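You operate a simulated robot arm through the tools that you are given. There is no shell and no other tool.

You run a simulated robot arm. Do the job below in one go: nothing can be reset, and whatever is moved stays where it is left.

Task
Test the large blue bulb and sort it by what the tester shows.
Fine: stand it in the tester socket, clamp it with the purple lever, push the green button once, open the lever; good standing on the yellow tray, dud in the black tub; leave the other bulbs. Where these are worked on the way, their far stop is far enough and under half their travel is too little: purple lever.

Only the result counts: the job must be done as asked and must still hold three seconds after the hand-in. Knocking over, shifting, dropping, spilling or breaking anything else fails it.

Robot
A 7-joint arm with a two-finger parallel gripper, fixed in place. Base frame: the origin is on the floor under the middle of its stand, x ahead of it, y to its left, z up; the work surface is at about z = 850. Lengths are in mm, angles in degrees, forces in N, time in s.
It reaches about 1058 mm from its shoulder. Its first joint turns from -166.0 to 166.0 degrees. Payload 4.4 kg.
The TCP is the grasp point between the finger pads, 23 mm short of the fingertips. In the tool frame z runs along the fingers and y along their closing line. The gripper opens to 94 mm. The fingers are 38 mm wide and 10 mm thick; the gripper's body (54 by 96 mm) begins 39 mm behind the TCP.
Orientation is that of the tool frame in the base frame, as a unit quaternion [x, y, z, w]. With the fingers straight down and closing along the base's y, the tool's x points along the base's -x, its y along +y and its z along -z.

Tools
- The arm moves only by the tool jog_arm. Its argument "targets" is a list of rows, each an object (a shift or turn left out is 0, a gripper value left out holds the last) with "gripper": the gripper command, from -1 (fully open) to 1 (shut), values between in proportion; "travel": the shift along the base's x, y, z in mm, a list of three; "turn": the turn, a rotation vector about the base's x, y, z in degrees, a list of three. In form: [{"gripper": gripper, "travel": [tx, ty, tz], "turn": [wx, wy, wz]}, ...]. A call has 1 to 20 rows; each row shifts and turns the commanded pose from where the row before left it. A row lasts 0.2 s, in which the tool goes at most 50 mm and 8.6 degrees; a call with a longer step from one row to the next is refused whole, and so is a gripper value outside its range. Where a pose cannot be reached the arm comes as near as it can. A force on the tool above 40 N (or 10 N above the force at the start of the call, whichever is more), or a blocked arm, ends the call early, and 0.2 s more pass. Each finger travels about 108 mm/s and halts on what it meets, pressing with about 40 N; the grip force reading is that of the motor and also rises with nothing between the fingers. The clock runs only during rows and for 0.2 s after the last one: add rows that do not move to give the fingers time. The reply holds the time, the measured pose of the TCP, the force on the tool along the base axes, the opening and the grip force, in the units named above and with some noise, with the torque about the TCP (base axes, N m) and any sound that the robot's microphone picked up.
- Cameras (640 x 400 px; columns grow to the right, rows downward): "scene" is fixed at [223.6, -649.5, 1658.9]; the picture's right is [0.65, -0.76, 0.00], its down [-0.48, -0.41, -0.78] and it looks along [0.59, 0.51, -0.63] (base axes); focal length 347 px, centre (320, 200). "wrist" rides on the gripper at [86, 16, -74] in the tool frame; the picture's right is [-0.18, 0.98, 0.00], its down [-0.58, -0.11, -0.81] and it looks along [-0.79, -0.15, 0.59] (tool axes); focal length 243 px, centre (320, 200). There is no depth. A picture from a camera that has moved, and an enlarged one, comes with that camera's place and axes in the base frame and with its lens. The place of the scene camera against the robot may be out by one fixed shift of up to 18 mm in any direction.
- get_image(camera): a new picture of that camera. No time passes.
- enlarge(camera, box): a new picture of the part [left, top, right, bottom] of that camera's present view, enlarged. No time passes.
- finish_job(): hands the job in; it is judged then, once.

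Nothing tells you positions but the pictures and the camera data. Unless the task says otherwise, let go and move clear before handing in.

The tools are called after "Emit:" as a command line: name --argument value ..., lists and objects as JSON in quotes. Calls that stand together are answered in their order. jog_arm: Moves the arm, as the interface text tells. Its arguments: {"type":"object","properties":{"targets":{"type":"array","items":{"type":"object","properties":{"gripper":{"type":"number"},"travel":{"type":"array","items":{"type":"number"}},"turn":{"type":"array","items":{"type":"number"}}}}}},"required":["targets"]} The other tools are called the same way: get_image (camera) takes a picture; enlarge (camera, box) takes an enlarged picture of a part of a camera's view; finish_job () hands the job in.

At the start:

```text
clock: 0.0
position: [548.7, 28.7, 1280.7]
ee_rot: [-0.001, 1.0, 0.0, 0.0]
wrist_force: [-0.6, -0.3, 0.6]
ft_torque: [0.02, 0.01, 0.01]
gripper_width: 94.3
grasp_force: 0.1
```

scene: 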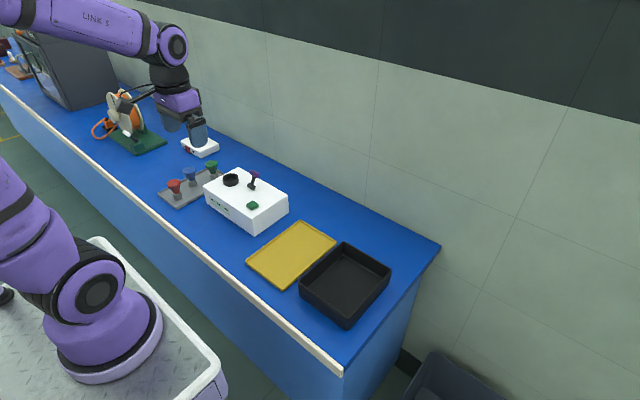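
wrist: 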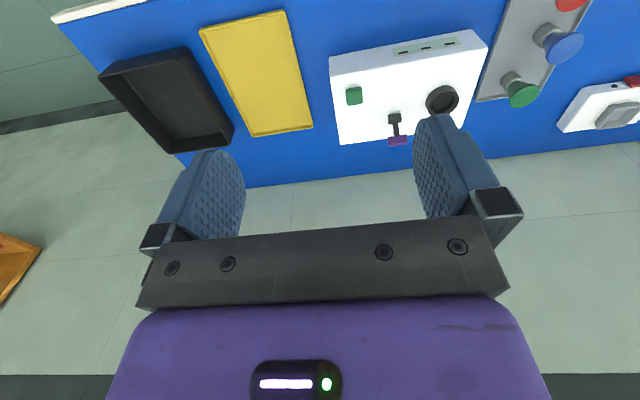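

I see a rack with red, blue and green bulbs, a white tester with socket, purple lever and green button, a yellow tray and a black tub. I'll look closer before moving.

Emit:
enlarge --camera "scene" --box '[150, 130, 310, 230]'

Emit:
enlarge --camera "wrist" --box '[320, 0, 640, 200]'

Emit:
enlarge --camera "scene" --box '[230, 200, 450, 340]'

```text
4.00 times, centred on (230, 180) of scene
camera zoom: at [223.6, -649.5, 1658.9], right [0.65, -0.76, 0.0], down [-0.48, -0.41, -0.78], along [0.59, 0.51, -0.63], focal length 1387 px, centre (680, 280)
```

zoom: 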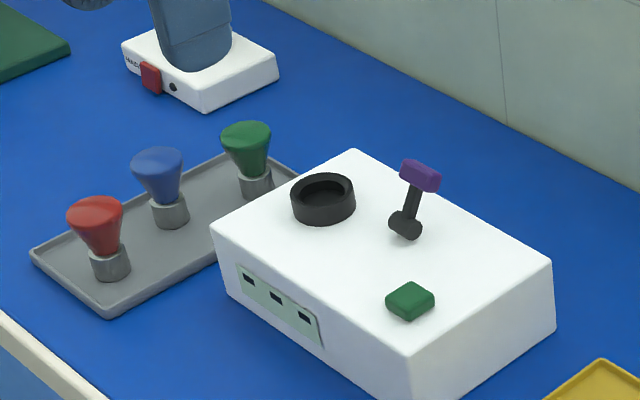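

```text
2.00 times, centred on (480, 100) of wrist
camera zoom: at [462.5, 42.6, 1355.3], right [0.18, 0.98, 0.0], down [0.58, -0.11, 0.81], along [0.79, -0.15, -0.59], focal length 485 px, centre (0, 400)
```

zoom: 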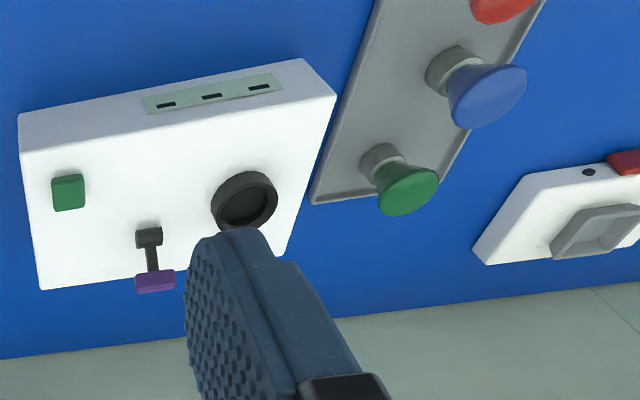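

```text
2.86 times, centred on (340, 270) of scene
camera zoom: at [223.6, -649.5, 1658.9], right [0.65, -0.76, 0.0], down [-0.48, -0.41, -0.78], along [0.59, 0.51, -0.63], focal length 991 px, centre (263, 0)
```

zoom: 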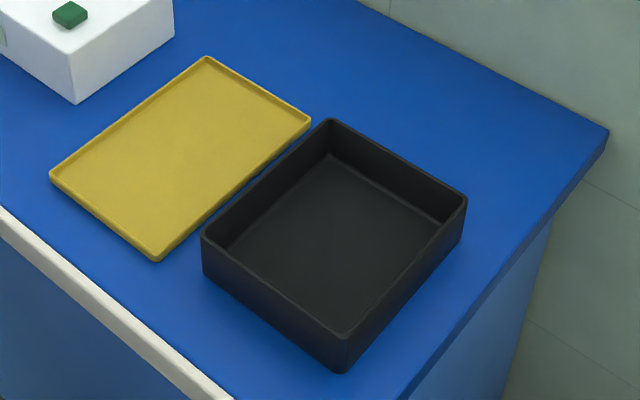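

The blue bulb stands mid-rack at roughly (700, 400). The tester's top is around z=930, with its lever tilted away from the robot. I'll move closer over the tester for a better look.

Emit:
jog_arm --targets '[{"gripper": -1, "travel": [8, 25, -32]}, {"travel": [8, 25, -32]}, {"travel": [8, 25, -32]}, {"travel": [8, 25, -34]}, {"travel": [0, 0, 0]}]'

Emit:
get_image --camera "wrist"

Emit:
enlarge --camera "wrist" --box '[160, 50, 480, 250]'

Emit:
enlarge --camera "scene" --box '[80, 50, 240, 150]'

```text
clock: 1.2
position: [581.9, 128.5, 1151.7]
ee_rot: [0.001, 1.0, 0.0, -0.001]
wrist_force: [0.0, -0.6, -0.4]
ft_torque: [-0.03, 0.01, 0.0]
gripper_width: 94.0
grasp_force: 0.0
```

```text
taken
camera wrist: at [494.7, 144.4, 1225.3], right [0.18, 0.98, 0.0], down [0.58, -0.11, 0.81], along [0.79, -0.15, -0.59], focal length 243 px, centre (320, 200)
```

wrist: 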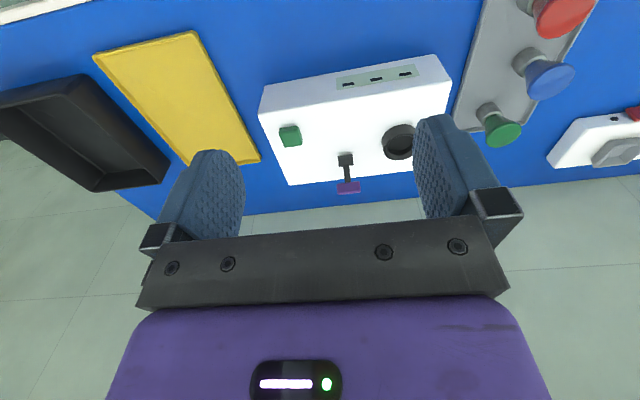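

```text
2.00 times, centred on (320, 150) of wrist
camera zoom: at [494.7, 144.4, 1225.3], right [0.18, 0.98, 0.0], down [0.58, -0.11, 0.81], along [0.79, -0.15, -0.59], focal length 485 px, centre (320, 300)
```

zoom: 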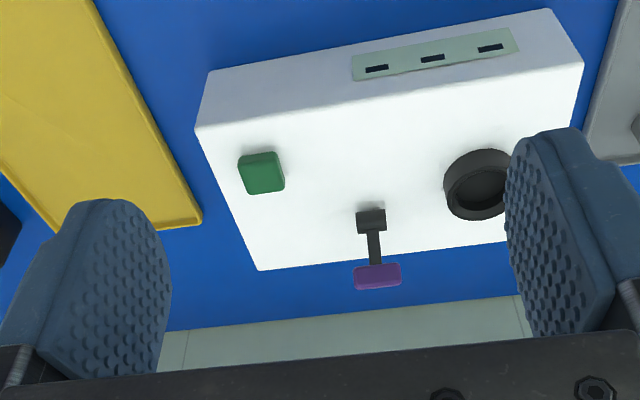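

```text
4.00 times, centred on (160, 100) of scene
camera zoom: at [223.6, -649.5, 1658.9], right [0.65, -0.76, 0.0], down [-0.48, -0.41, -0.78], along [0.59, 0.51, -0.63], focal length 1387 px, centre (960, 600)
```

zoom: 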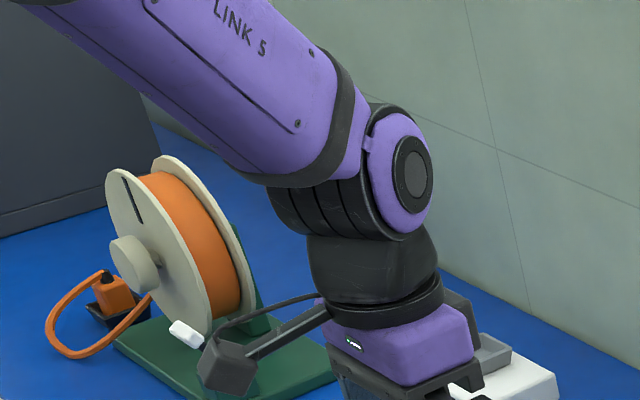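

The tester is yawed slightly, with the socket near (735, 208), the button at its right end and the lever between them. Next I'll move to view the bulb rack up close.

Emit:
jog_arm --targets '[{"gripper": -1, "travel": [6.4, 42, -17]}, {"travel": [6.4, 42, -17]}, {"travel": [6.4, 42, -17]}, {"travel": [6.4, 42, -17]}, {"travel": [6.4, 42, -17]}, {"travel": [6.4, 42, -17]}, {"travel": [0, 0, 0]}]'

Emit:
get_image --camera "wrist"

Emit:
enlarge --camera "wrist" --box '[160, 50, 480, 250]'

Emit:
get_image --camera "scene"

```text
clock: 2.8
position: [619.7, 380.9, 1049.7]
ee_rot: [0.0, 1.0, 0.001, 0.0]
wrist_force: [-0.1, 0.1, 0.5]
ft_torque: [0.06, -0.03, -0.02]
gripper_width: 94.1
grasp_force: 0.0
```

```text
taken
camera wrist: at [533.0, 395.3, 1123.1], right [0.18, 0.98, 0.0], down [0.58, -0.11, 0.81], along [0.79, -0.15, -0.59], focal length 243 px, centre (320, 200)
```

wrist: 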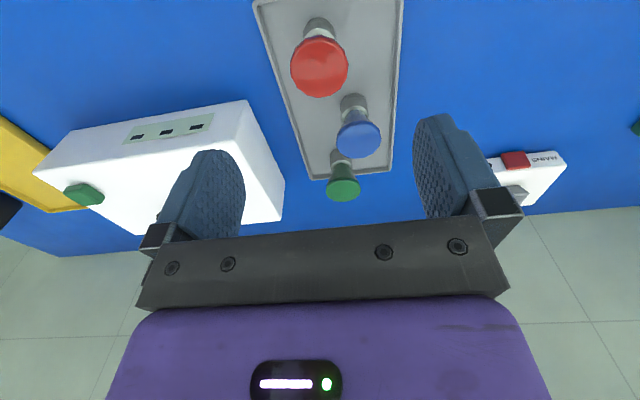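

```text
2.00 times, centred on (320, 150) of wrist
camera zoom: at [533.0, 395.3, 1123.1], right [0.18, 0.98, 0.0], down [0.58, -0.11, 0.81], along [0.79, -0.15, -0.59], focal length 485 px, centre (320, 300)
```

zoom: 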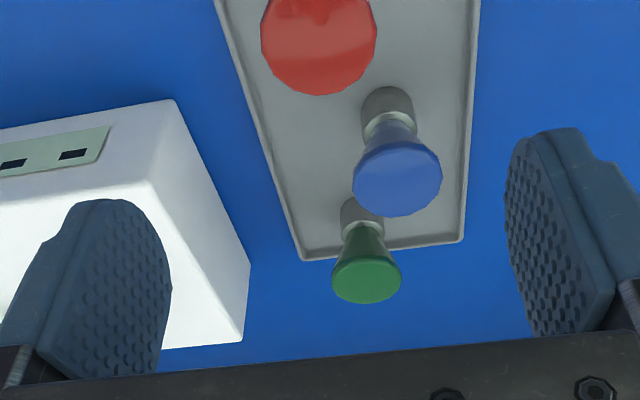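

```text
taken
```

scene: 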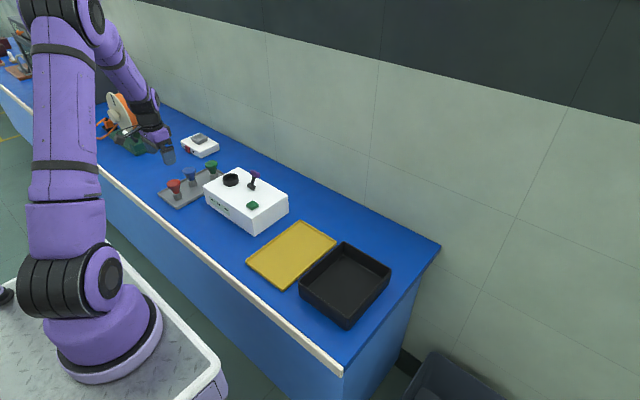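

The blue bulb is at about (707, 403), its top near z=921 and about 47 mm across, with a 30 mm cap. I'll hover above it to refine this before the grasp.

Emit:
jog_arm --targets '[{"gripper": -1, "travel": [29, 7.4, -20]}, {"travel": [29, 7.4, -20]}, {"travel": [29, 7.4, -20]}, {"travel": [0, 0, 0]}, {"travel": [0, 0, 0]}]'

Emit:
get_image --camera "wrist"

Emit:
enlarge --camera "wrist" --box '[160, 0, 480, 200]'

Emit:
enlarge --camera "scene" --box '[130, 110, 290, 210]'

```text
clock: 4.0
position: [707.5, 401.3, 987.8]
ee_rot: [0.0, 1.0, 0.0, -0.001]
wrist_force: [0.0, -1.2, 0.3]
ft_torque: [0.0, -0.01, -0.03]
gripper_width: 93.9
grasp_force: 0.0
```

```text
taken
camera wrist: at [620.0, 417.2, 1062.2], right [0.18, 0.98, 0.0], down [0.58, -0.11, 0.81], along [0.79, -0.15, -0.59], focal length 243 px, centre (320, 200)
```

wrist: 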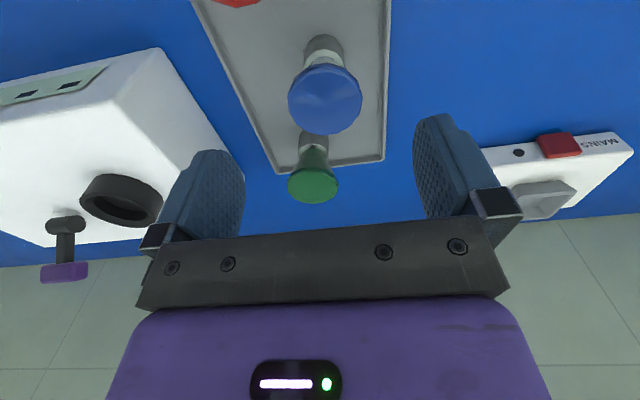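

```text
2.00 times, centred on (320, 100) of wrist
camera zoom: at [620.0, 417.2, 1062.2], right [0.18, 0.98, 0.0], down [0.58, -0.11, 0.81], along [0.79, -0.15, -0.59], focal length 485 px, centre (320, 400)
```

zoom: 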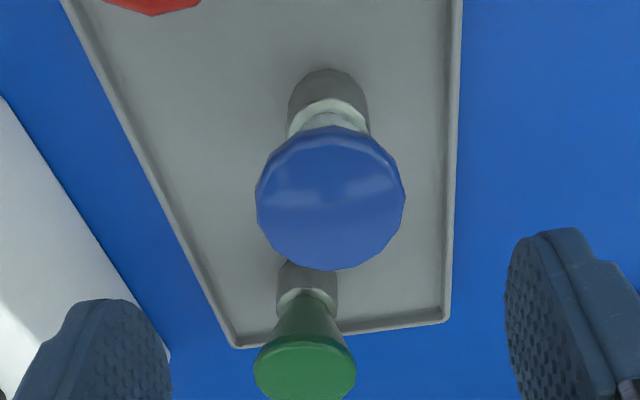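

```text
4.00 times, centred on (210, 160) of scene
camera zoom: at [223.6, -649.5, 1658.9], right [0.65, -0.76, 0.0], down [-0.48, -0.41, -0.78], along [0.59, 0.51, -0.63], focal length 1387 px, centre (760, 360)
```

zoom: 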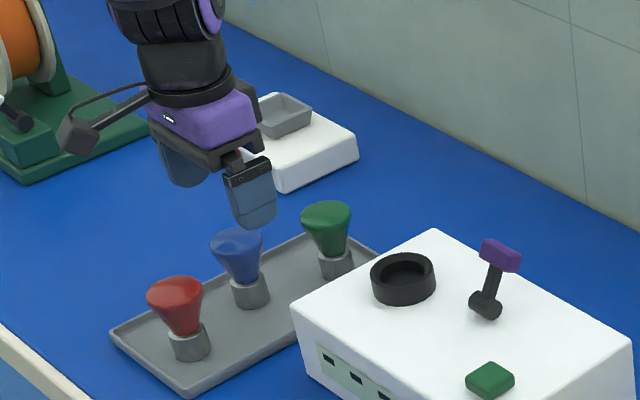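

The bulb's axis is at about (707.5, 404), with its top near z=921. I'll lower the open gripper to z≈912 and close gently around the widest part.

Emit:
jog_arm --targets '[{"gripper": -1, "travel": [0, 2.5, -15]}, {"travel": [0, 0, -20]}, {"travel": [0, 0, -20]}, {"travel": [0, 0, -19]}, {"travel": [0, 0, 0]}]'

Emit:
get_image --camera "wrist"

Emit:
enlarge --camera "scene" --box '[130, 110, 290, 210]'

```text
clock: 5.2
position: [707.6, 405.2, 915.3]
ee_rot: [0.0, 1.0, 0.0, 0.0]
wrist_force: [-1.4, -0.3, 0.3]
ft_torque: [0.01, -0.01, 0.0]
gripper_width: 94.0
grasp_force: 0.1
```

```text
taken
camera wrist: at [620.1, 419.9, 988.9], right [0.18, 0.98, 0.0], down [0.58, -0.11, 0.81], along [0.79, -0.15, -0.59], focal length 243 px, centre (320, 200)
```

wrist: 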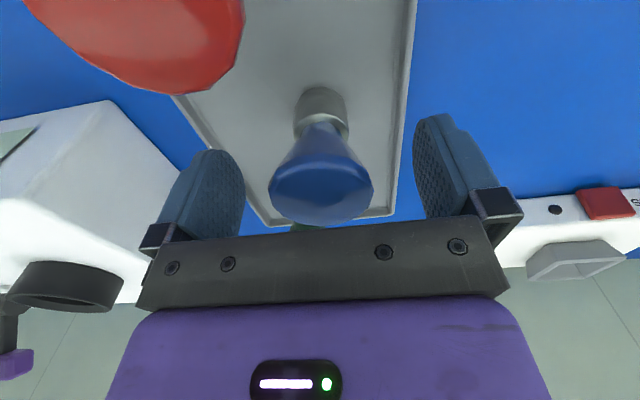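

```text
4.00 times, centred on (210, 160) of scene
camera zoom: at [223.6, -649.5, 1658.9], right [0.65, -0.76, 0.0], down [-0.48, -0.41, -0.78], along [0.59, 0.51, -0.63], focal length 1387 px, centre (760, 360)
```

zoom: 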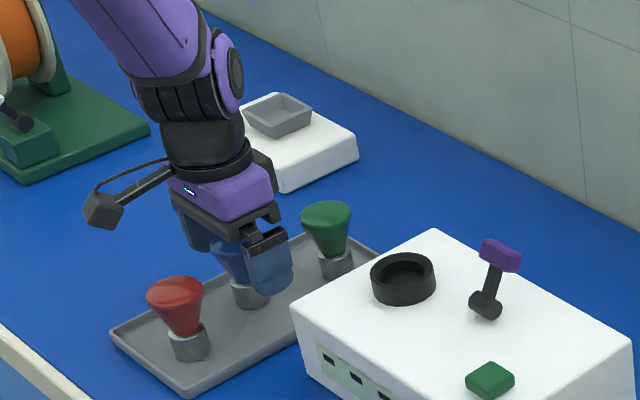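

The bulb is centred between the fingers. I'll drop 3 mm and close onto it.

Emit:
jog_arm --targets '[{"gripper": -1, "travel": [0, -0.5, -3]}, {"gripper": -0.2}, {"gripper": 0.15}, {"gripper": 0.15}, {"gripper": 0.15}]'

Emit:
get_image --camera "wrist"

```text
clock: 6.4
position: [707.1, 404.5, 912.5]
ee_rot: [0.0, 1.0, 0.0, -0.001]
wrist_force: [0.5, -0.3, 1.8]
ft_torque: [-0.01, -0.03, 0.02]
gripper_width: 45.1
grasp_force: 39.9
```

```text
taken
camera wrist: at [620.2, 419.4, 986.2], right [0.18, 0.98, 0.0], down [0.58, -0.11, 0.81], along [0.79, -0.15, -0.59], focal length 243 px, centre (320, 200)
```

wrist: 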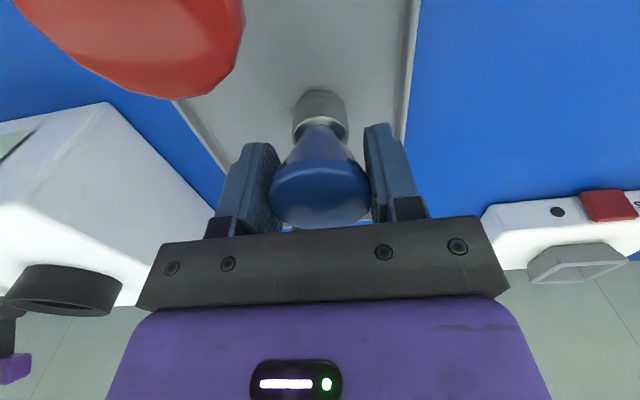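

Grip holds at 45 mm and 40 N. I'll lift straight up and check that it is hanging upright.

Emit:
jog_arm --targets '[{"gripper": 0.15, "travel": [0, 0, 8]}, {"travel": [0, 0, 15]}, {"travel": [0, 0, 25]}, {"travel": [0, 0, 35]}, {"travel": [0, 0, 35]}, {"travel": [0, 0, 0]}]'

Emit:
get_image --camera "wrist"

Emit:
enlarge --camera "scene" --box '[130, 90, 290, 190]'

```text
clock: 7.8
position: [706.5, 403.7, 1030.8]
ee_rot: [0.0, 1.0, 0.0, 0.0]
wrist_force: [1.4, 0.0, -0.1]
ft_torque: [0.01, 0.0, 0.02]
gripper_width: 45.2
grasp_force: 39.4
```

```text
taken
camera wrist: at [619.5, 418.8, 1104.8], right [0.18, 0.98, 0.0], down [0.58, -0.11, 0.81], along [0.79, -0.15, -0.59], focal length 243 px, centre (320, 200)
```

wrist: 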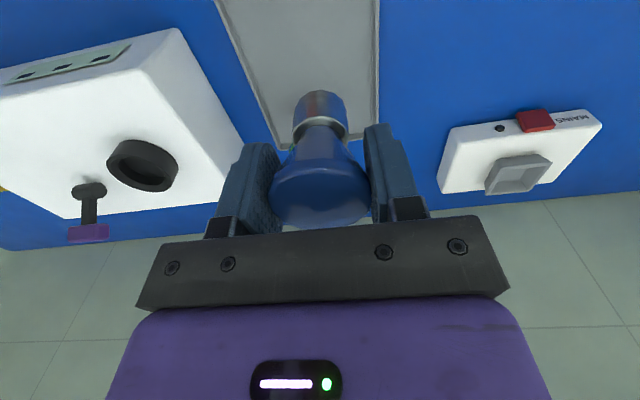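

```text
4.00 times, centred on (210, 140) of scene
camera zoom: at [223.6, -649.5, 1658.9], right [0.65, -0.76, 0.0], down [-0.48, -0.41, -0.78], along [0.59, 0.51, -0.63], focal length 1387 px, centre (760, 440)
```

zoom: 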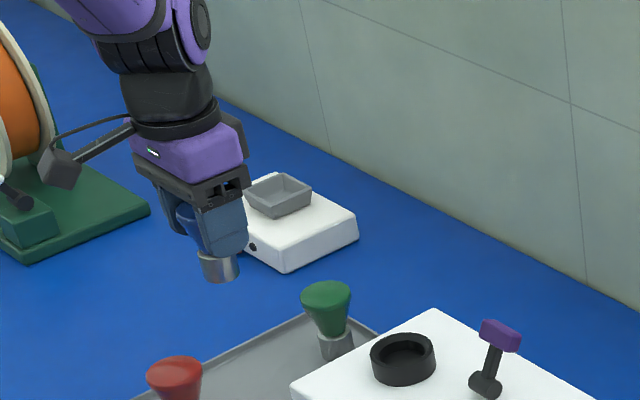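

The bulb is held upright and the rack is undisturbed. I'll carry it to above the socket, estimated at (761, 216) with its ring top near z=939.

Emit:
jog_arm --targets '[{"gripper": 0.15, "travel": [7, -24, 2]}, {"travel": [9, -33, 1]}, {"travel": [9, -33, 1]}, {"travel": [9, -33, 0]}, {"travel": [9, -33, 0]}, {"travel": [7, -20, 0]}, {"travel": [3.5, -11.5, 0]}, {"travel": [0, 0, 0]}]'

Emit:
get_image --camera "wrist"

Emit:
enlarge --camera "wrist" --box '[240, 50, 400, 150]'

Emit:
enlarge --camera "scene" --box '[180, 110, 320, 200]'

```text
clock: 9.6
position: [760.0, 216.4, 1034.2]
ee_rot: [-0.001, 1.0, 0.0, 0.0]
wrist_force: [-0.1, 1.3, -1.0]
ft_torque: [-0.01, 0.01, 0.0]
gripper_width: 45.1
grasp_force: 40.1
```

```text
taken
camera wrist: at [673.5, 231.1, 1108.0], right [0.18, 0.98, 0.0], down [0.58, -0.11, 0.81], along [0.79, -0.15, -0.59], focal length 243 px, centre (320, 200)
```

wrist: 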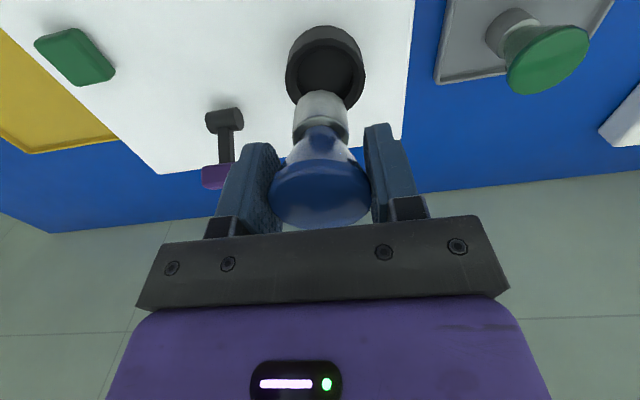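

```text
4.00 times, centred on (320, 100) of wrist
camera zoom: at [673.5, 231.1, 1108.0], right [0.18, 0.98, 0.0], down [0.58, -0.11, 0.81], along [0.79, -0.15, -0.59], focal length 970 px, centre (320, 600)
```

zoom: 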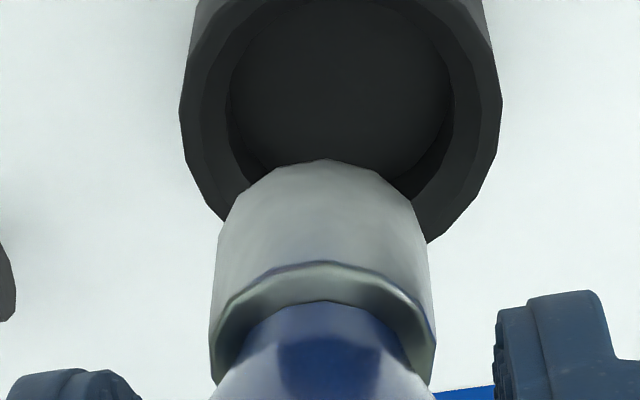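

```text
4.44 times, centred on (250, 155) of scene
camera zoom: at [223.6, -649.5, 1658.9], right [0.65, -0.76, 0.0], down [-0.48, -0.41, -0.78], along [0.59, 0.51, -0.63], focal length 1541 px, centre (631, 400)
```

zoom: 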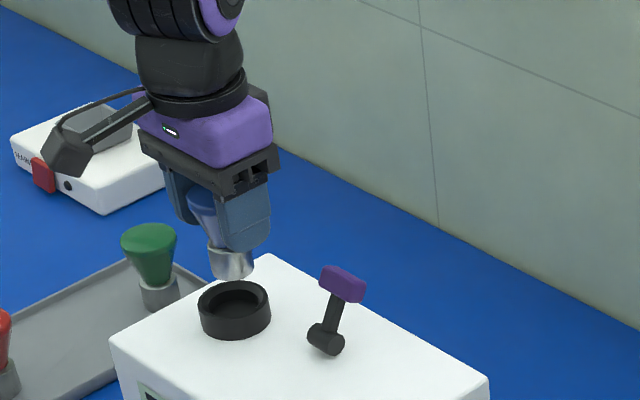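

The cap is hovering just in front of the socket in the view. I'll take a tighter picture of the socket ring to work out the offset.

Emit:
enlarge --camera "wrist" --box '[240, 10, 400, 110]'

Emit:
enlarge --camera "scene" --box '[210, 140, 290, 190]'

```text
4.00 times, centred on (320, 60) of wrist
camera zoom: at [673.5, 231.1, 1108.0], right [0.18, 0.98, 0.0], down [0.58, -0.11, 0.81], along [0.79, -0.15, -0.59], focal length 970 px, centre (320, 760)
```

zoom: 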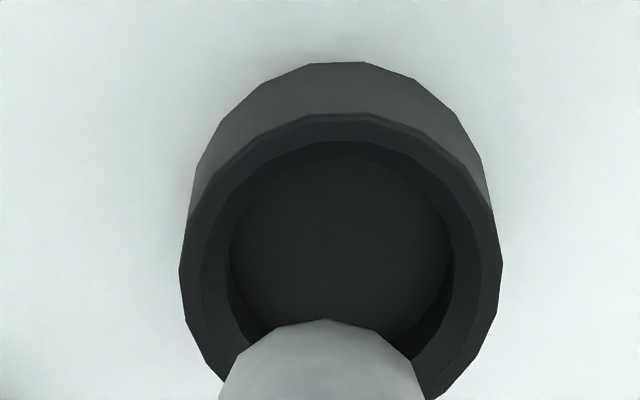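

```text
8.00 times, centred on (250, 165) of scene
camera zoom: at [223.6, -649.5, 1658.9], right [0.65, -0.76, 0.0], down [-0.48, -0.41, -0.78], along [0.59, 0.51, -0.63], focal length 2774 px, centre (880, 480)
```

zoom: 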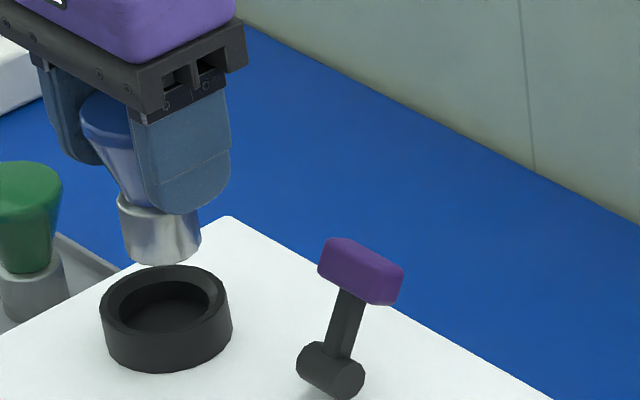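

The wrist view puts the socket about 2 mm further in +x and +y. I'll apply that and lower until the cap is just above the ring, where parallax is small.

Emit:
jog_arm --targets '[{"gripper": 0.15, "travel": [2, 2.2, -10]}, {"travel": [0, 0, -10]}, {"travel": [0, 0, -7]}, {"travel": [0, 0, 0]}]'

Emit:
enlarge --camera "wrist" --box '[240, 40, 400, 140]'

Emit:
enlarge --camera "scene" --box '[210, 150, 274, 190]'

```text
clock: 10.6
position: [762.1, 218.1, 1008.2]
ee_rot: [0.0, 1.0, 0.0, 0.0]
wrist_force: [-0.3, -0.3, -0.2]
ft_torque: [-0.02, 0.0, 0.0]
gripper_width: 45.3
grasp_force: 40.5
```

```text
4.00 times, centred on (320, 90) of wrist
camera zoom: at [675.2, 233.8, 1081.2], right [0.18, 0.98, 0.0], down [0.58, -0.11, 0.81], along [0.79, -0.15, -0.59], focal length 970 px, centre (320, 640)
```

zoom: 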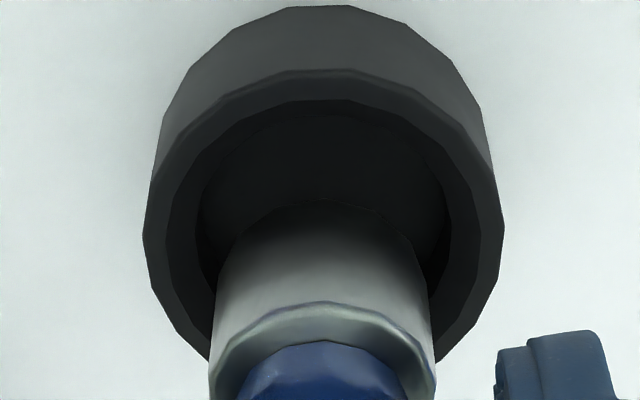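

```text
10.00 times, centred on (242, 170) of scene
camera zoom: at [223.6, -649.5, 1658.9], right [0.65, -0.76, 0.0], down [-0.48, -0.41, -0.78], along [0.59, 0.51, -0.63], focal length 3467 px, centre (1100, 500)
```

zoom: 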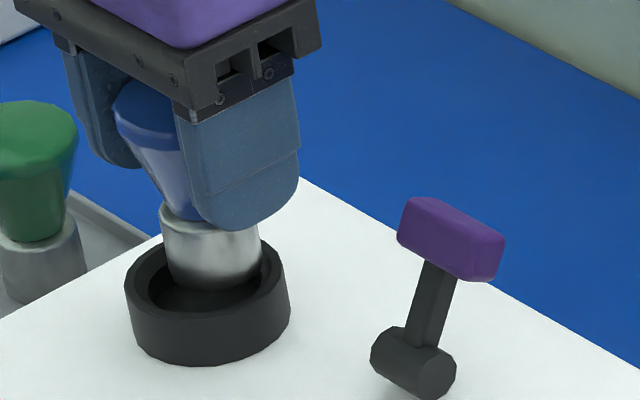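

The two cameras disagree about the offset along x, because the ring's height is uncertain. I'll raise slightly and yaw the hand about 60° so the wrist camera gives a second, independent sight line.

Emit:
jog_arm --targets '[{"gripper": 0.15, "travel": [0, 0, 12]}, {"turn": [0, 0, 8.5]}, {"turn": [0, 0, 8.5]}, {"turn": [0, 0, 8.5]}, {"turn": [0, 0, 8.5]}, {"turn": [0, 0, 8.5]}, {"turn": [0, 0, 8.5]}, {"turn": [0, 0, 8.5]}, {"travel": [0, 0, 0]}]'

Emit:
get_image --camera "wrist"

Emit:
enlarge --camera "wrist" --box '[240, 30, 400, 130]'

```text
clock: 12.6
position: [762.0, 218.7, 1019.1]
ee_rot: [-0.498, 0.867, 0.0, -0.001]
wrist_force: [-0.3, -1.0, -1.2]
ft_torque: [0.03, -0.01, 0.03]
gripper_width: 44.8
grasp_force: 39.6
```

```text
taken
camera wrist: at [704.3, 151.0, 1093.5], right [-0.75, 0.66, 0.0], down [0.39, 0.45, 0.81], along [0.53, 0.61, -0.59], focal length 243 px, centre (320, 200)
```

wrist: 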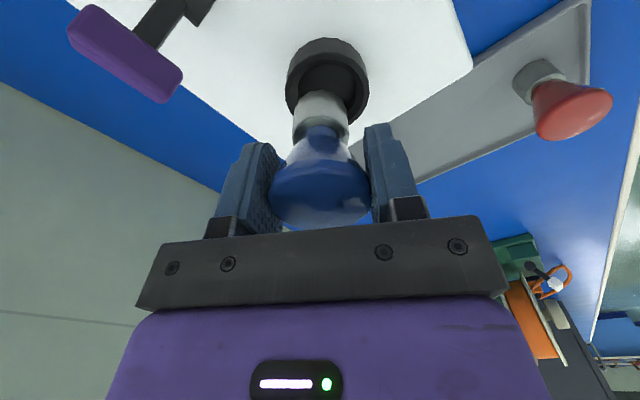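

```text
4.00 times, centred on (320, 80) of wrist
camera zoom: at [704.3, 151.0, 1093.5], right [-0.75, 0.66, 0.0], down [0.39, 0.45, 0.81], along [0.53, 0.61, -0.59], focal length 970 px, centre (320, 680)
```

zoom: 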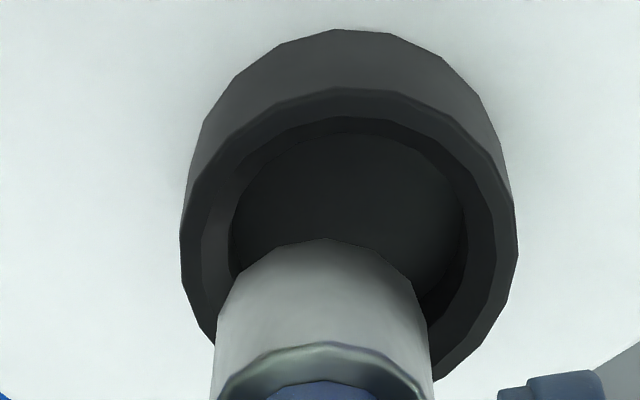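

The second view shows the socket 4.7 mm off to the side, so it is near (756.7, 219). I'll shift there and check again.

Emit:
jog_arm --targets '[{"gripper": 0.15, "travel": [-5.3, 0.6, 0]}, {"travel": [0, 0, -5]}, {"travel": [0, 0, 0]}]'

Emit:
enlarge --camera "wrist" --box '[240, 30, 400, 130]'

Emit:
enlarge --camera "scene" --box '[210, 150, 274, 190]'

```text
clock: 13.4
position: [757.3, 218.3, 1013.8]
ee_rot: [-0.496, 0.868, 0.0, -0.001]
wrist_force: [0.4, -0.1, -0.3]
ft_torque: [0.01, -0.03, 0.01]
gripper_width: 45.0
grasp_force: 40.1
```

```text
4.00 times, centred on (320, 80) of wrist
camera zoom: at [698.6, 151.8, 1088.0], right [-0.75, 0.66, 0.0], down [0.39, 0.45, 0.81], along [0.53, 0.61, -0.59], focal length 970 px, centre (320, 680)
```

zoom: 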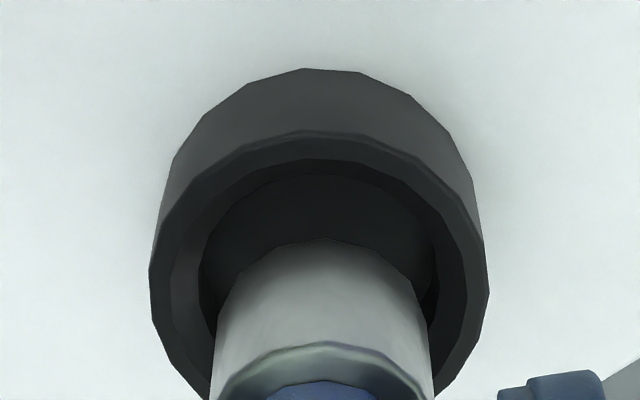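

```text
10.00 times, centred on (242, 170) of scene
camera zoom: at [223.6, -649.5, 1658.9], right [0.65, -0.76, 0.0], down [-0.48, -0.41, -0.78], along [0.59, 0.51, -0.63], focal length 3467 px, centre (1100, 500)
```

zoom: 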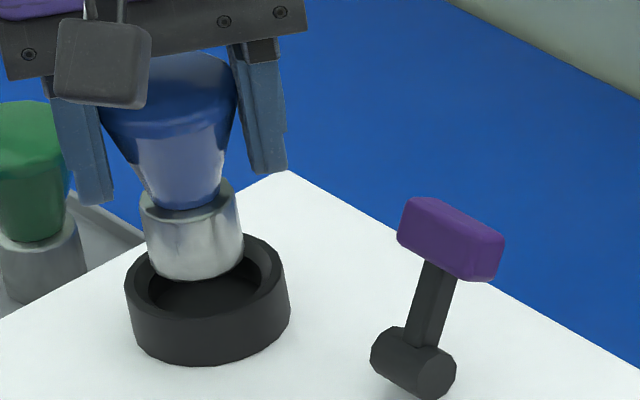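

Cap and ring now line up in both views. I'll lower into the socket in small steps while watching the force.

Emit:
jog_arm --targets '[{"gripper": 0.15, "travel": [0, 0.3, -6]}, {"travel": [0, 0, -5]}, {"travel": [0, 0, -5]}, {"travel": [0, 0, -3]}, {"travel": [0, 0, 0]}]'

Emit:
enlarge --camera "wrist" --box '[240, 30, 400, 130]'

Emit:
enlarge --camera "scene" --box '[210, 150, 274, 190]'

```text
clock: 14.6
position: [757.5, 220.3, 994.5]
ee_rot: [-0.497, 0.868, 0.001, 0.0]
wrist_force: [-0.2, 0.1, -0.7]
ft_torque: [0.03, 0.02, 0.0]
gripper_width: 45.1
grasp_force: 40.4
```

```text
4.00 times, centred on (320, 80) of wrist
camera zoom: at [698.9, 152.0, 1069.0], right [-0.75, 0.66, 0.0], down [0.39, 0.45, 0.81], along [0.53, 0.61, -0.59], focal length 970 px, centre (320, 680)
```

zoom: 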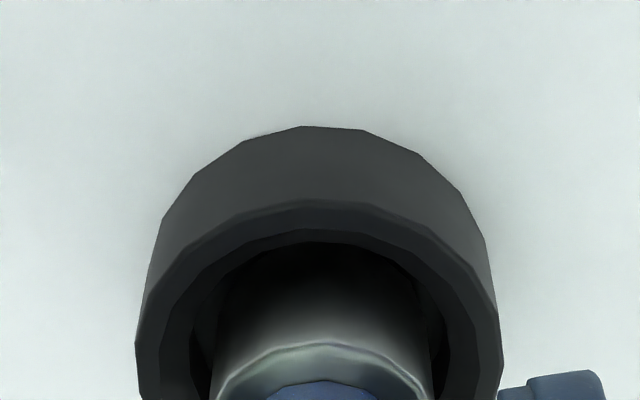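

```text
10.00 times, centred on (242, 170) of scene
camera zoom: at [223.6, -649.5, 1658.9], right [0.65, -0.76, 0.0], down [-0.48, -0.41, -0.78], along [0.59, 0.51, -0.63], focal length 3467 px, centre (1100, 500)
```

zoom: 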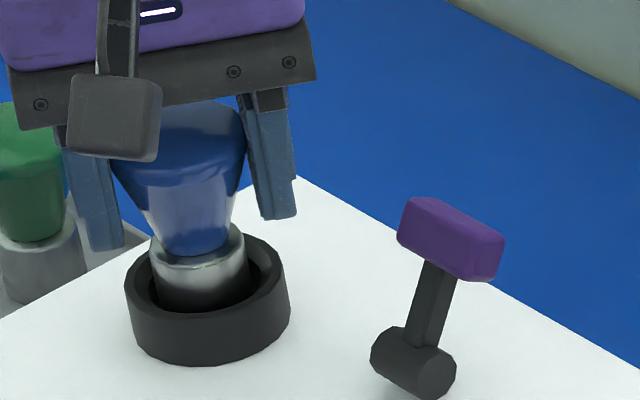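

The cap is inside the ring with no contact force. I'll keep lowering slowly until it seats.

Emit:
jog_arm --targets '[{"gripper": 0.15, "travel": [0, 0, -3]}, {"travel": [0, 0, -2]}, {"travel": [0, 0, -2]}, {"travel": [0, 0, 0]}]'

Emit:
enlarge --camera "scene" --box '[210, 150, 274, 190]'

```text
clock: 15.6
position: [756.1, 219.5, 990.0]
ee_rot: [-0.496, 0.869, -0.001, 0.001]
wrist_force: [2.1, 1.8, 28.2]
ft_torque: [0.2, -0.12, -0.03]
gripper_width: 45.1
grasp_force: 40.1
```

```text
10.00 times, centred on (242, 170) of scene
camera zoom: at [223.6, -649.5, 1658.9], right [0.65, -0.76, 0.0], down [-0.48, -0.41, -0.78], along [0.59, 0.51, -0.63], focal length 3467 px, centre (1100, 500)
```

zoom: 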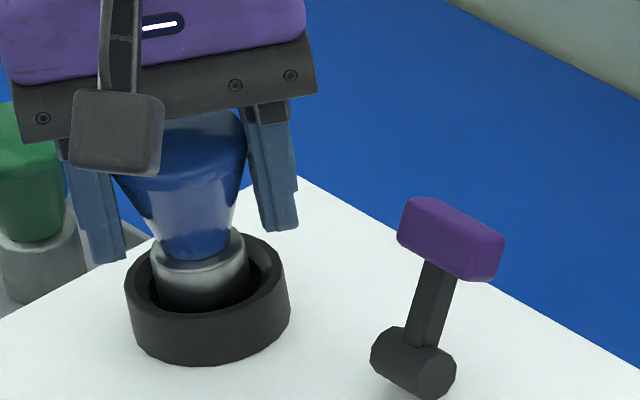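

Contact at 28 N upward with the torque near centre suggests the cap is sitting flat on the socket floor. I'll unload, open gently and check the bulb.

Emit:
jog_arm --targets '[{"gripper": 0.15, "travel": [0, 0, 1.5]}, {"gripper": 0.15}, {"gripper": -0.15}, {"gripper": -0.35}, {"gripper": -0.35}]'

Emit:
enlarge --camera "scene" --box '[210, 150, 274, 190]'

Emit:
enlarge --camera "wrist" --box '[220, 50, 420, 250]'

```text
clock: 16.8
position: [756.6, 219.8, 990.3]
ee_rot: [-0.496, 0.868, 0.0, 0.001]
wrist_force: [0.1, -0.4, 0.2]
ft_torque: [0.01, 0.02, 0.01]
gripper_width: 63.2
grasp_force: 0.0
```

```text
10.00 times, centred on (242, 170) of scene
camera zoom: at [223.6, -649.5, 1658.9], right [0.65, -0.76, 0.0], down [-0.48, -0.41, -0.78], along [0.59, 0.51, -0.63], focal length 3467 px, centre (1100, 500)
```

zoom: 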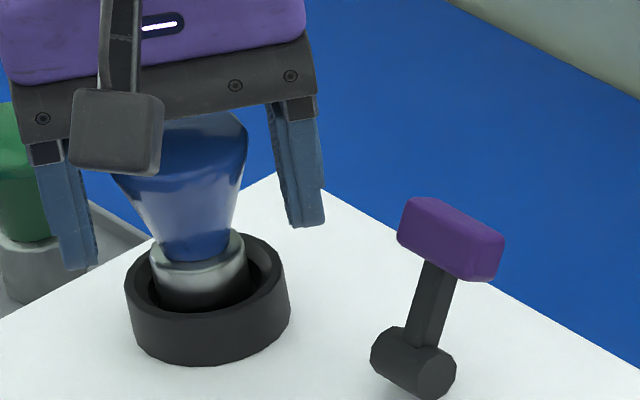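

```text
2.00 times, centred on (320, 150) of wrist
camera zoom: at [698.5, 152.0, 1064.0], right [-0.75, 0.66, 0.0], down [0.39, 0.45, 0.81], along [0.53, 0.61, -0.59], focal length 485 px, centre (320, 300)
```

zoom: 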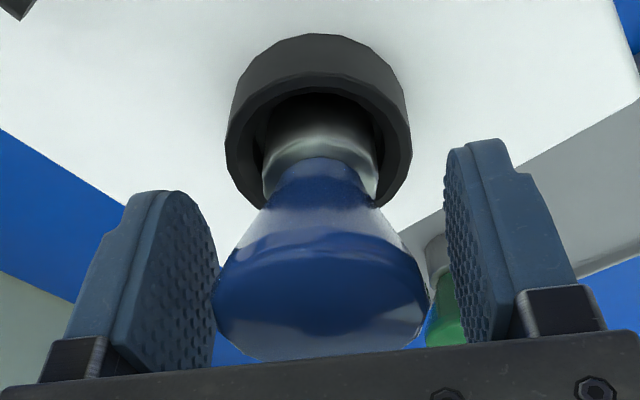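

The bulb stands upright in the socket on its own. I'll open a bit more, rise clear, then turn to 90° yaw above the lever so the fingers can straddle its handle front-to-back.

Emit:
jog_arm --targets '[{"gripper": -0.6}, {"gripper": -0.6, "travel": [0, 0, 10]}, {"travel": [0, 0, 25]}, {"travel": [0, 0, 35]}, {"travel": [0, 0, 15]}, {"travel": [0, 0, 0]}]'

Emit:
get_image --camera "wrist"

Emit:
enlarge --camera "scene" --box '[190, 140, 318, 220]'

```text
clock: 18.2
position: [757.2, 218.9, 1075.4]
ee_rot: [-0.496, 0.868, 0.0, 0.0]
wrist_force: [-0.1, 0.1, -0.3]
ft_torque: [-0.03, 0.0, 0.01]
gripper_width: 75.3
grasp_force: 0.1
```

```text
taken
camera wrist: at [699.2, 151.9, 1148.6], right [-0.75, 0.66, 0.0], down [0.39, 0.45, 0.81], along [0.53, 0.61, -0.59], focal length 243 px, centre (320, 200)
```

wrist: 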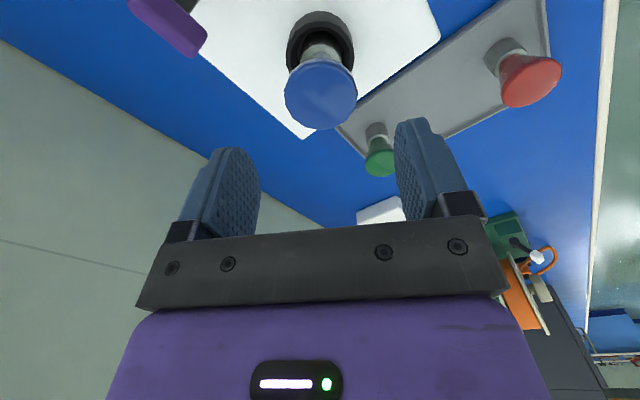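

```text
5.00 times, centred on (254, 180) of scene
camera zoom: at [223.6, -649.5, 1658.9], right [0.65, -0.76, 0.0], down [-0.48, -0.41, -0.78], along [0.59, 0.51, -0.63], focal length 1734 px, centre (650, 300)
```

zoom: 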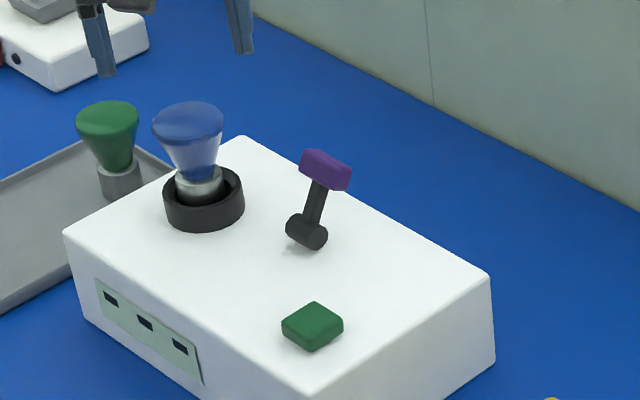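

The bulb stands on its own in the socket. Now I'll turn to 90° yaw and move above the lever handle at about (799, 134), narrowing the opening to around 45 mm.

Emit:
jog_arm --targets '[{"gripper": -0.3, "travel": [10.5, -21.2, 0], "turn": [0, 0, 7.6]}, {"gripper": 0.04, "travel": [10.5, -21.2, 0], "turn": [0, 0, 7.6]}, {"travel": [10.5, -21.2, 0], "turn": [0, 0, 7.6]}, {"travel": [10.5, -21.2, 0], "turn": [0, 0, 7.7]}, {"travel": [0, 0, -20]}, {"travel": [0, 0, 0]}]'

Emit:
get_image --camera "wrist"

Emit:
enlarge --camera "scene" --box '[190, 110, 318, 190]'

```text
clock: 19.6
position: [799.1, 135.3, 1055.2]
ee_rot: [-0.707, 0.707, 0.0, 0.0]
wrist_force: [-0.6, -0.1, -0.3]
ft_torque: [-0.01, 0.05, 0.02]
gripper_width: 45.1
grasp_force: 0.1
```

```text
taken
camera wrist: at [782.6, 46.8, 1128.6], right [-0.98, 0.18, 0.0], down [0.11, 0.58, 0.81], along [0.15, 0.79, -0.59], focal length 243 px, centre (320, 200)
```

wrist: 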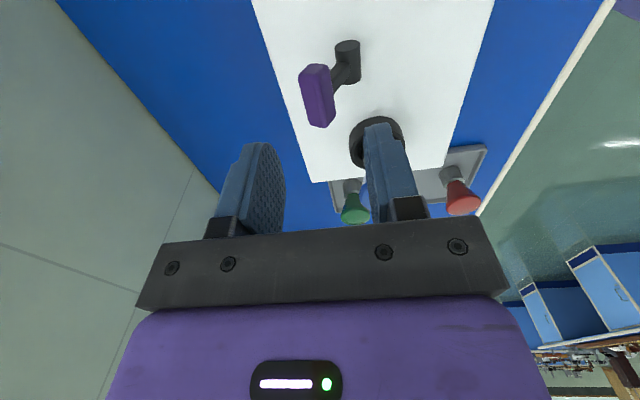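

```text
5.00 times, centred on (254, 150) of scene
camera zoom: at [223.6, -649.5, 1658.9], right [0.65, -0.76, 0.0], down [-0.48, -0.41, -0.78], along [0.59, 0.51, -0.63], focal length 1734 px, centre (650, 450)
```

zoom: 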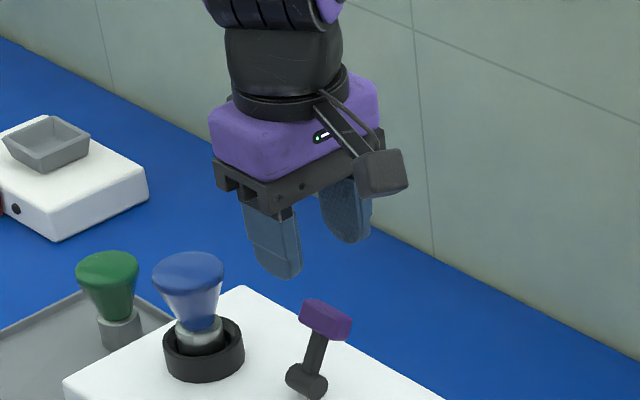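

The fingers straddle the handle, which is at about (800, 132, 981). I'll lower around it, then look before pulling.

Emit:
jog_arm --targets '[{"gripper": 0.04, "travel": [0, -2, -25]}, {"travel": [0, 0, -25]}, {"travel": [0, 0, -15]}, {"travel": [0, 0, -9]}, {"travel": [0, 0, 0]}]'

Emit:
get_image --camera "wrist"

Emit:
enlarge --camera "scene" --box '[200, 140, 296, 200]'

```text
clock: 20.8
position: [800.4, 131.9, 981.2]
ee_rot: [-0.707, 0.707, 0.0, -0.001]
wrist_force: [-0.9, 0.8, 0.8]
ft_torque: [-0.01, -0.04, 0.03]
gripper_width: 45.0
grasp_force: 0.0
```

```text
taken
camera wrist: at [782.9, 45.2, 1054.7], right [-0.98, 0.18, 0.0], down [0.11, 0.58, 0.81], along [0.15, 0.79, -0.59], focal length 243 px, centre (320, 200)
```

wrist: 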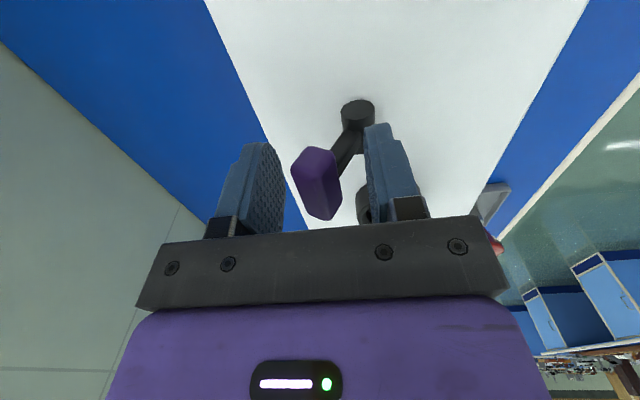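

```text
6.67 times, centred on (248, 170) of scene
camera zoom: at [223.6, -649.5, 1658.9], right [0.65, -0.76, 0.0], down [-0.48, -0.41, -0.78], along [0.59, 0.51, -0.63], focal length 2311 px, centre (800, 400)
```

zoom: 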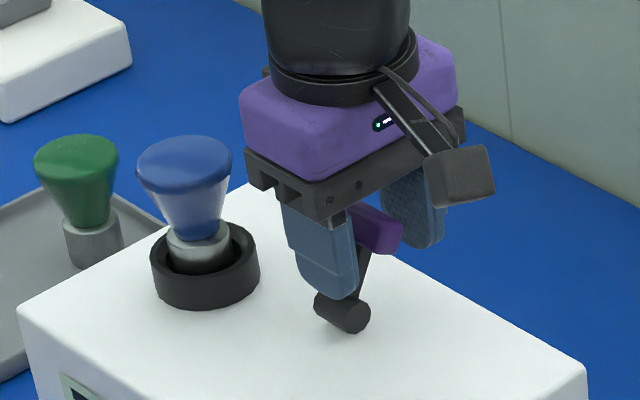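

The handle sits between the fingers. I'll pull gently toward the robot (-x) to see whether the lever swings that way.

Emit:
jog_arm --targets '[{"gripper": 0.04, "travel": [-6, 0, 0]}, {"travel": [-5, 0, 0]}, {"travel": [-5, 0, 0]}, {"travel": [-5, 0, 0]}, {"travel": [0, 0, 0]}]'

Emit:
get_image --camera "wrist"

Emit:
enlarge --camera "scene" --box '[200, 140, 296, 200]'

```text
clock: 22.0
position: [778.6, 132.8, 980.5]
ee_rot: [0.707, -0.707, 0.0, 0.0]
wrist_force: [1.0, 0.3, 0.6]
ft_torque: [0.01, -0.01, 0.01]
gripper_width: 45.2
grasp_force: 0.7
```

```text
taken
camera wrist: at [761.2, 45.3, 1054.8], right [-0.98, 0.18, 0.0], down [0.11, 0.58, 0.81], along [0.15, 0.79, -0.59], focal length 243 px, centre (320, 200)
```

wrist: 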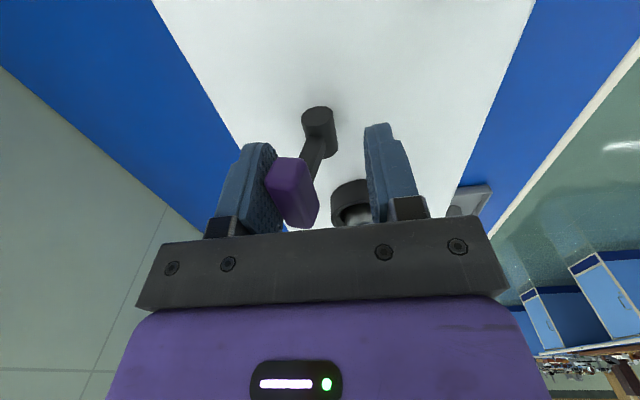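

```text
6.67 times, centred on (248, 170) of scene
camera zoom: at [223.6, -649.5, 1658.9], right [0.65, -0.76, 0.0], down [-0.48, -0.41, -0.78], along [0.59, 0.51, -0.63], focal length 2311 px, centre (800, 400)
```

zoom: 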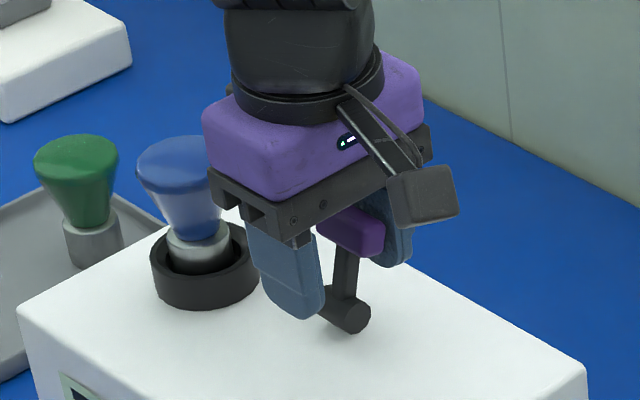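

The lever follows freely toward the robot. I'll continue the pull, watching for the stop.

Emit:
jog_arm --targets '[{"gripper": 0.04, "travel": [-6, 0, 0]}, {"travel": [-6, 0, 0]}, {"travel": [-6, 0, 0]}, {"travel": [-6, 0, 0]}, {"travel": [0, 0, 0]}]'

Emit:
get_image --camera "wrist"

Emit:
enlarge --camera "scene" --box '[200, 140, 296, 200]'

```text
clock: 23.2
position: [753.9, 132.9, 981.5]
ee_rot: [0.708, -0.707, 0.0, 0.0]
wrist_force: [0.3, 0.0, 0.4]
ft_torque: [0.0, 0.02, -0.01]
gripper_width: 45.1
grasp_force: 0.0
```

```text
taken
camera wrist: at [737.3, 45.2, 1054.9], right [-0.98, 0.18, 0.0], down [0.11, 0.58, 0.81], along [0.15, 0.79, -0.59], focal length 243 px, centre (320, 200)
```

wrist: 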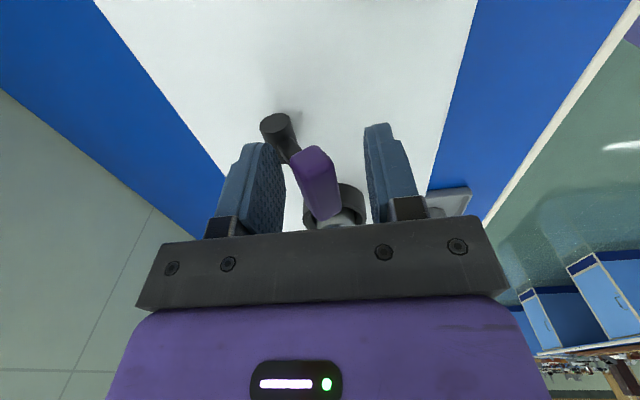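

```text
6.67 times, centred on (248, 170) of scene
camera zoom: at [223.6, -649.5, 1658.9], right [0.65, -0.76, 0.0], down [-0.48, -0.41, -0.78], along [0.59, 0.51, -0.63], focal length 2311 px, centre (800, 400)
```

zoom: 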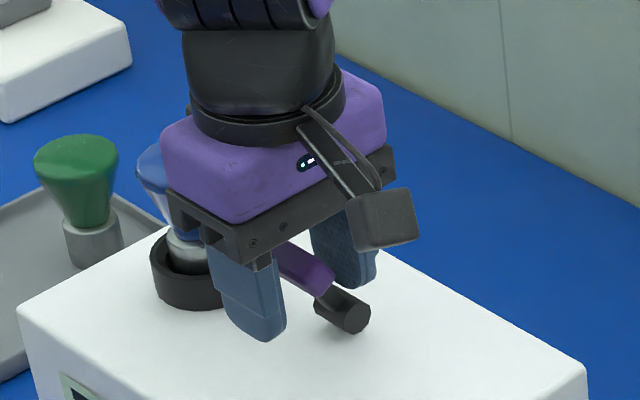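

The lever has flipped over to the robot side, to about -30°. I'll push a little further to confirm that it is against its far stop.

Emit:
jog_arm --targets '[{"gripper": 0.04, "travel": [-5, 0, 0]}, {"travel": [-4, 0, 0]}, {"travel": [-3, 0, 0]}, {"travel": [-2, 0, 0]}, {"travel": [0, 0, 0]}]'

Emit:
get_image --camera "wrist"

```text
clock: 24.4
position: [742.3, 132.1, 981.1]
ee_rot: [-0.707, 0.707, -0.001, 0.001]
wrist_force: [36.8, 0.7, 14.7]
ft_torque: [0.18, -1.28, 0.2]
gripper_width: 61.6
grasp_force: 18.7
```

```text
taken
camera wrist: at [725.5, 44.9, 1055.4], right [-0.98, 0.18, 0.0], down [0.11, 0.58, 0.81], along [0.15, 0.79, -0.59], focal length 243 px, centre (320, 200)
```

wrist: 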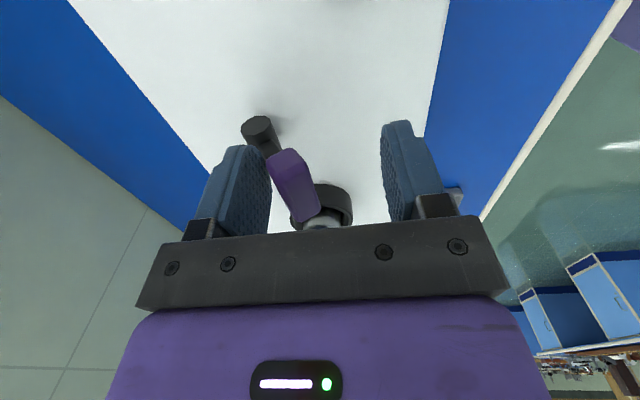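

36.8 N against the handle confirms it is at its far stop. I'll back off so the fingers are centred around the handle, then rise clear.

Emit:
jog_arm --targets '[{"gripper": 0.04, "travel": [6, 0, 0]}, {"travel": [6, 0, 0]}, {"travel": [0, 0, 0]}, {"travel": [0, 0, 0]}]'

Emit:
get_image --camera "wrist"

```text
clock: 25.4
position: [751.2, 131.7, 980.0]
ee_rot: [0.707, -0.707, -0.001, 0.002]
wrist_force: [8.2, 2.0, 2.0]
ft_torque: [0.08, -0.2, -0.01]
gripper_width: 48.4
grasp_force: 3.7
```

```text
taken
camera wrist: at [734.4, 45.0, 1053.8], right [-0.98, 0.18, 0.0], down [0.11, 0.58, 0.81], along [0.15, 0.79, -0.59], focal length 243 px, centre (320, 200)
```

wrist: 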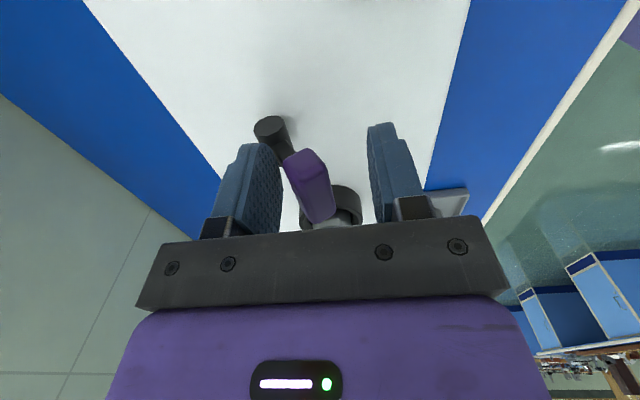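

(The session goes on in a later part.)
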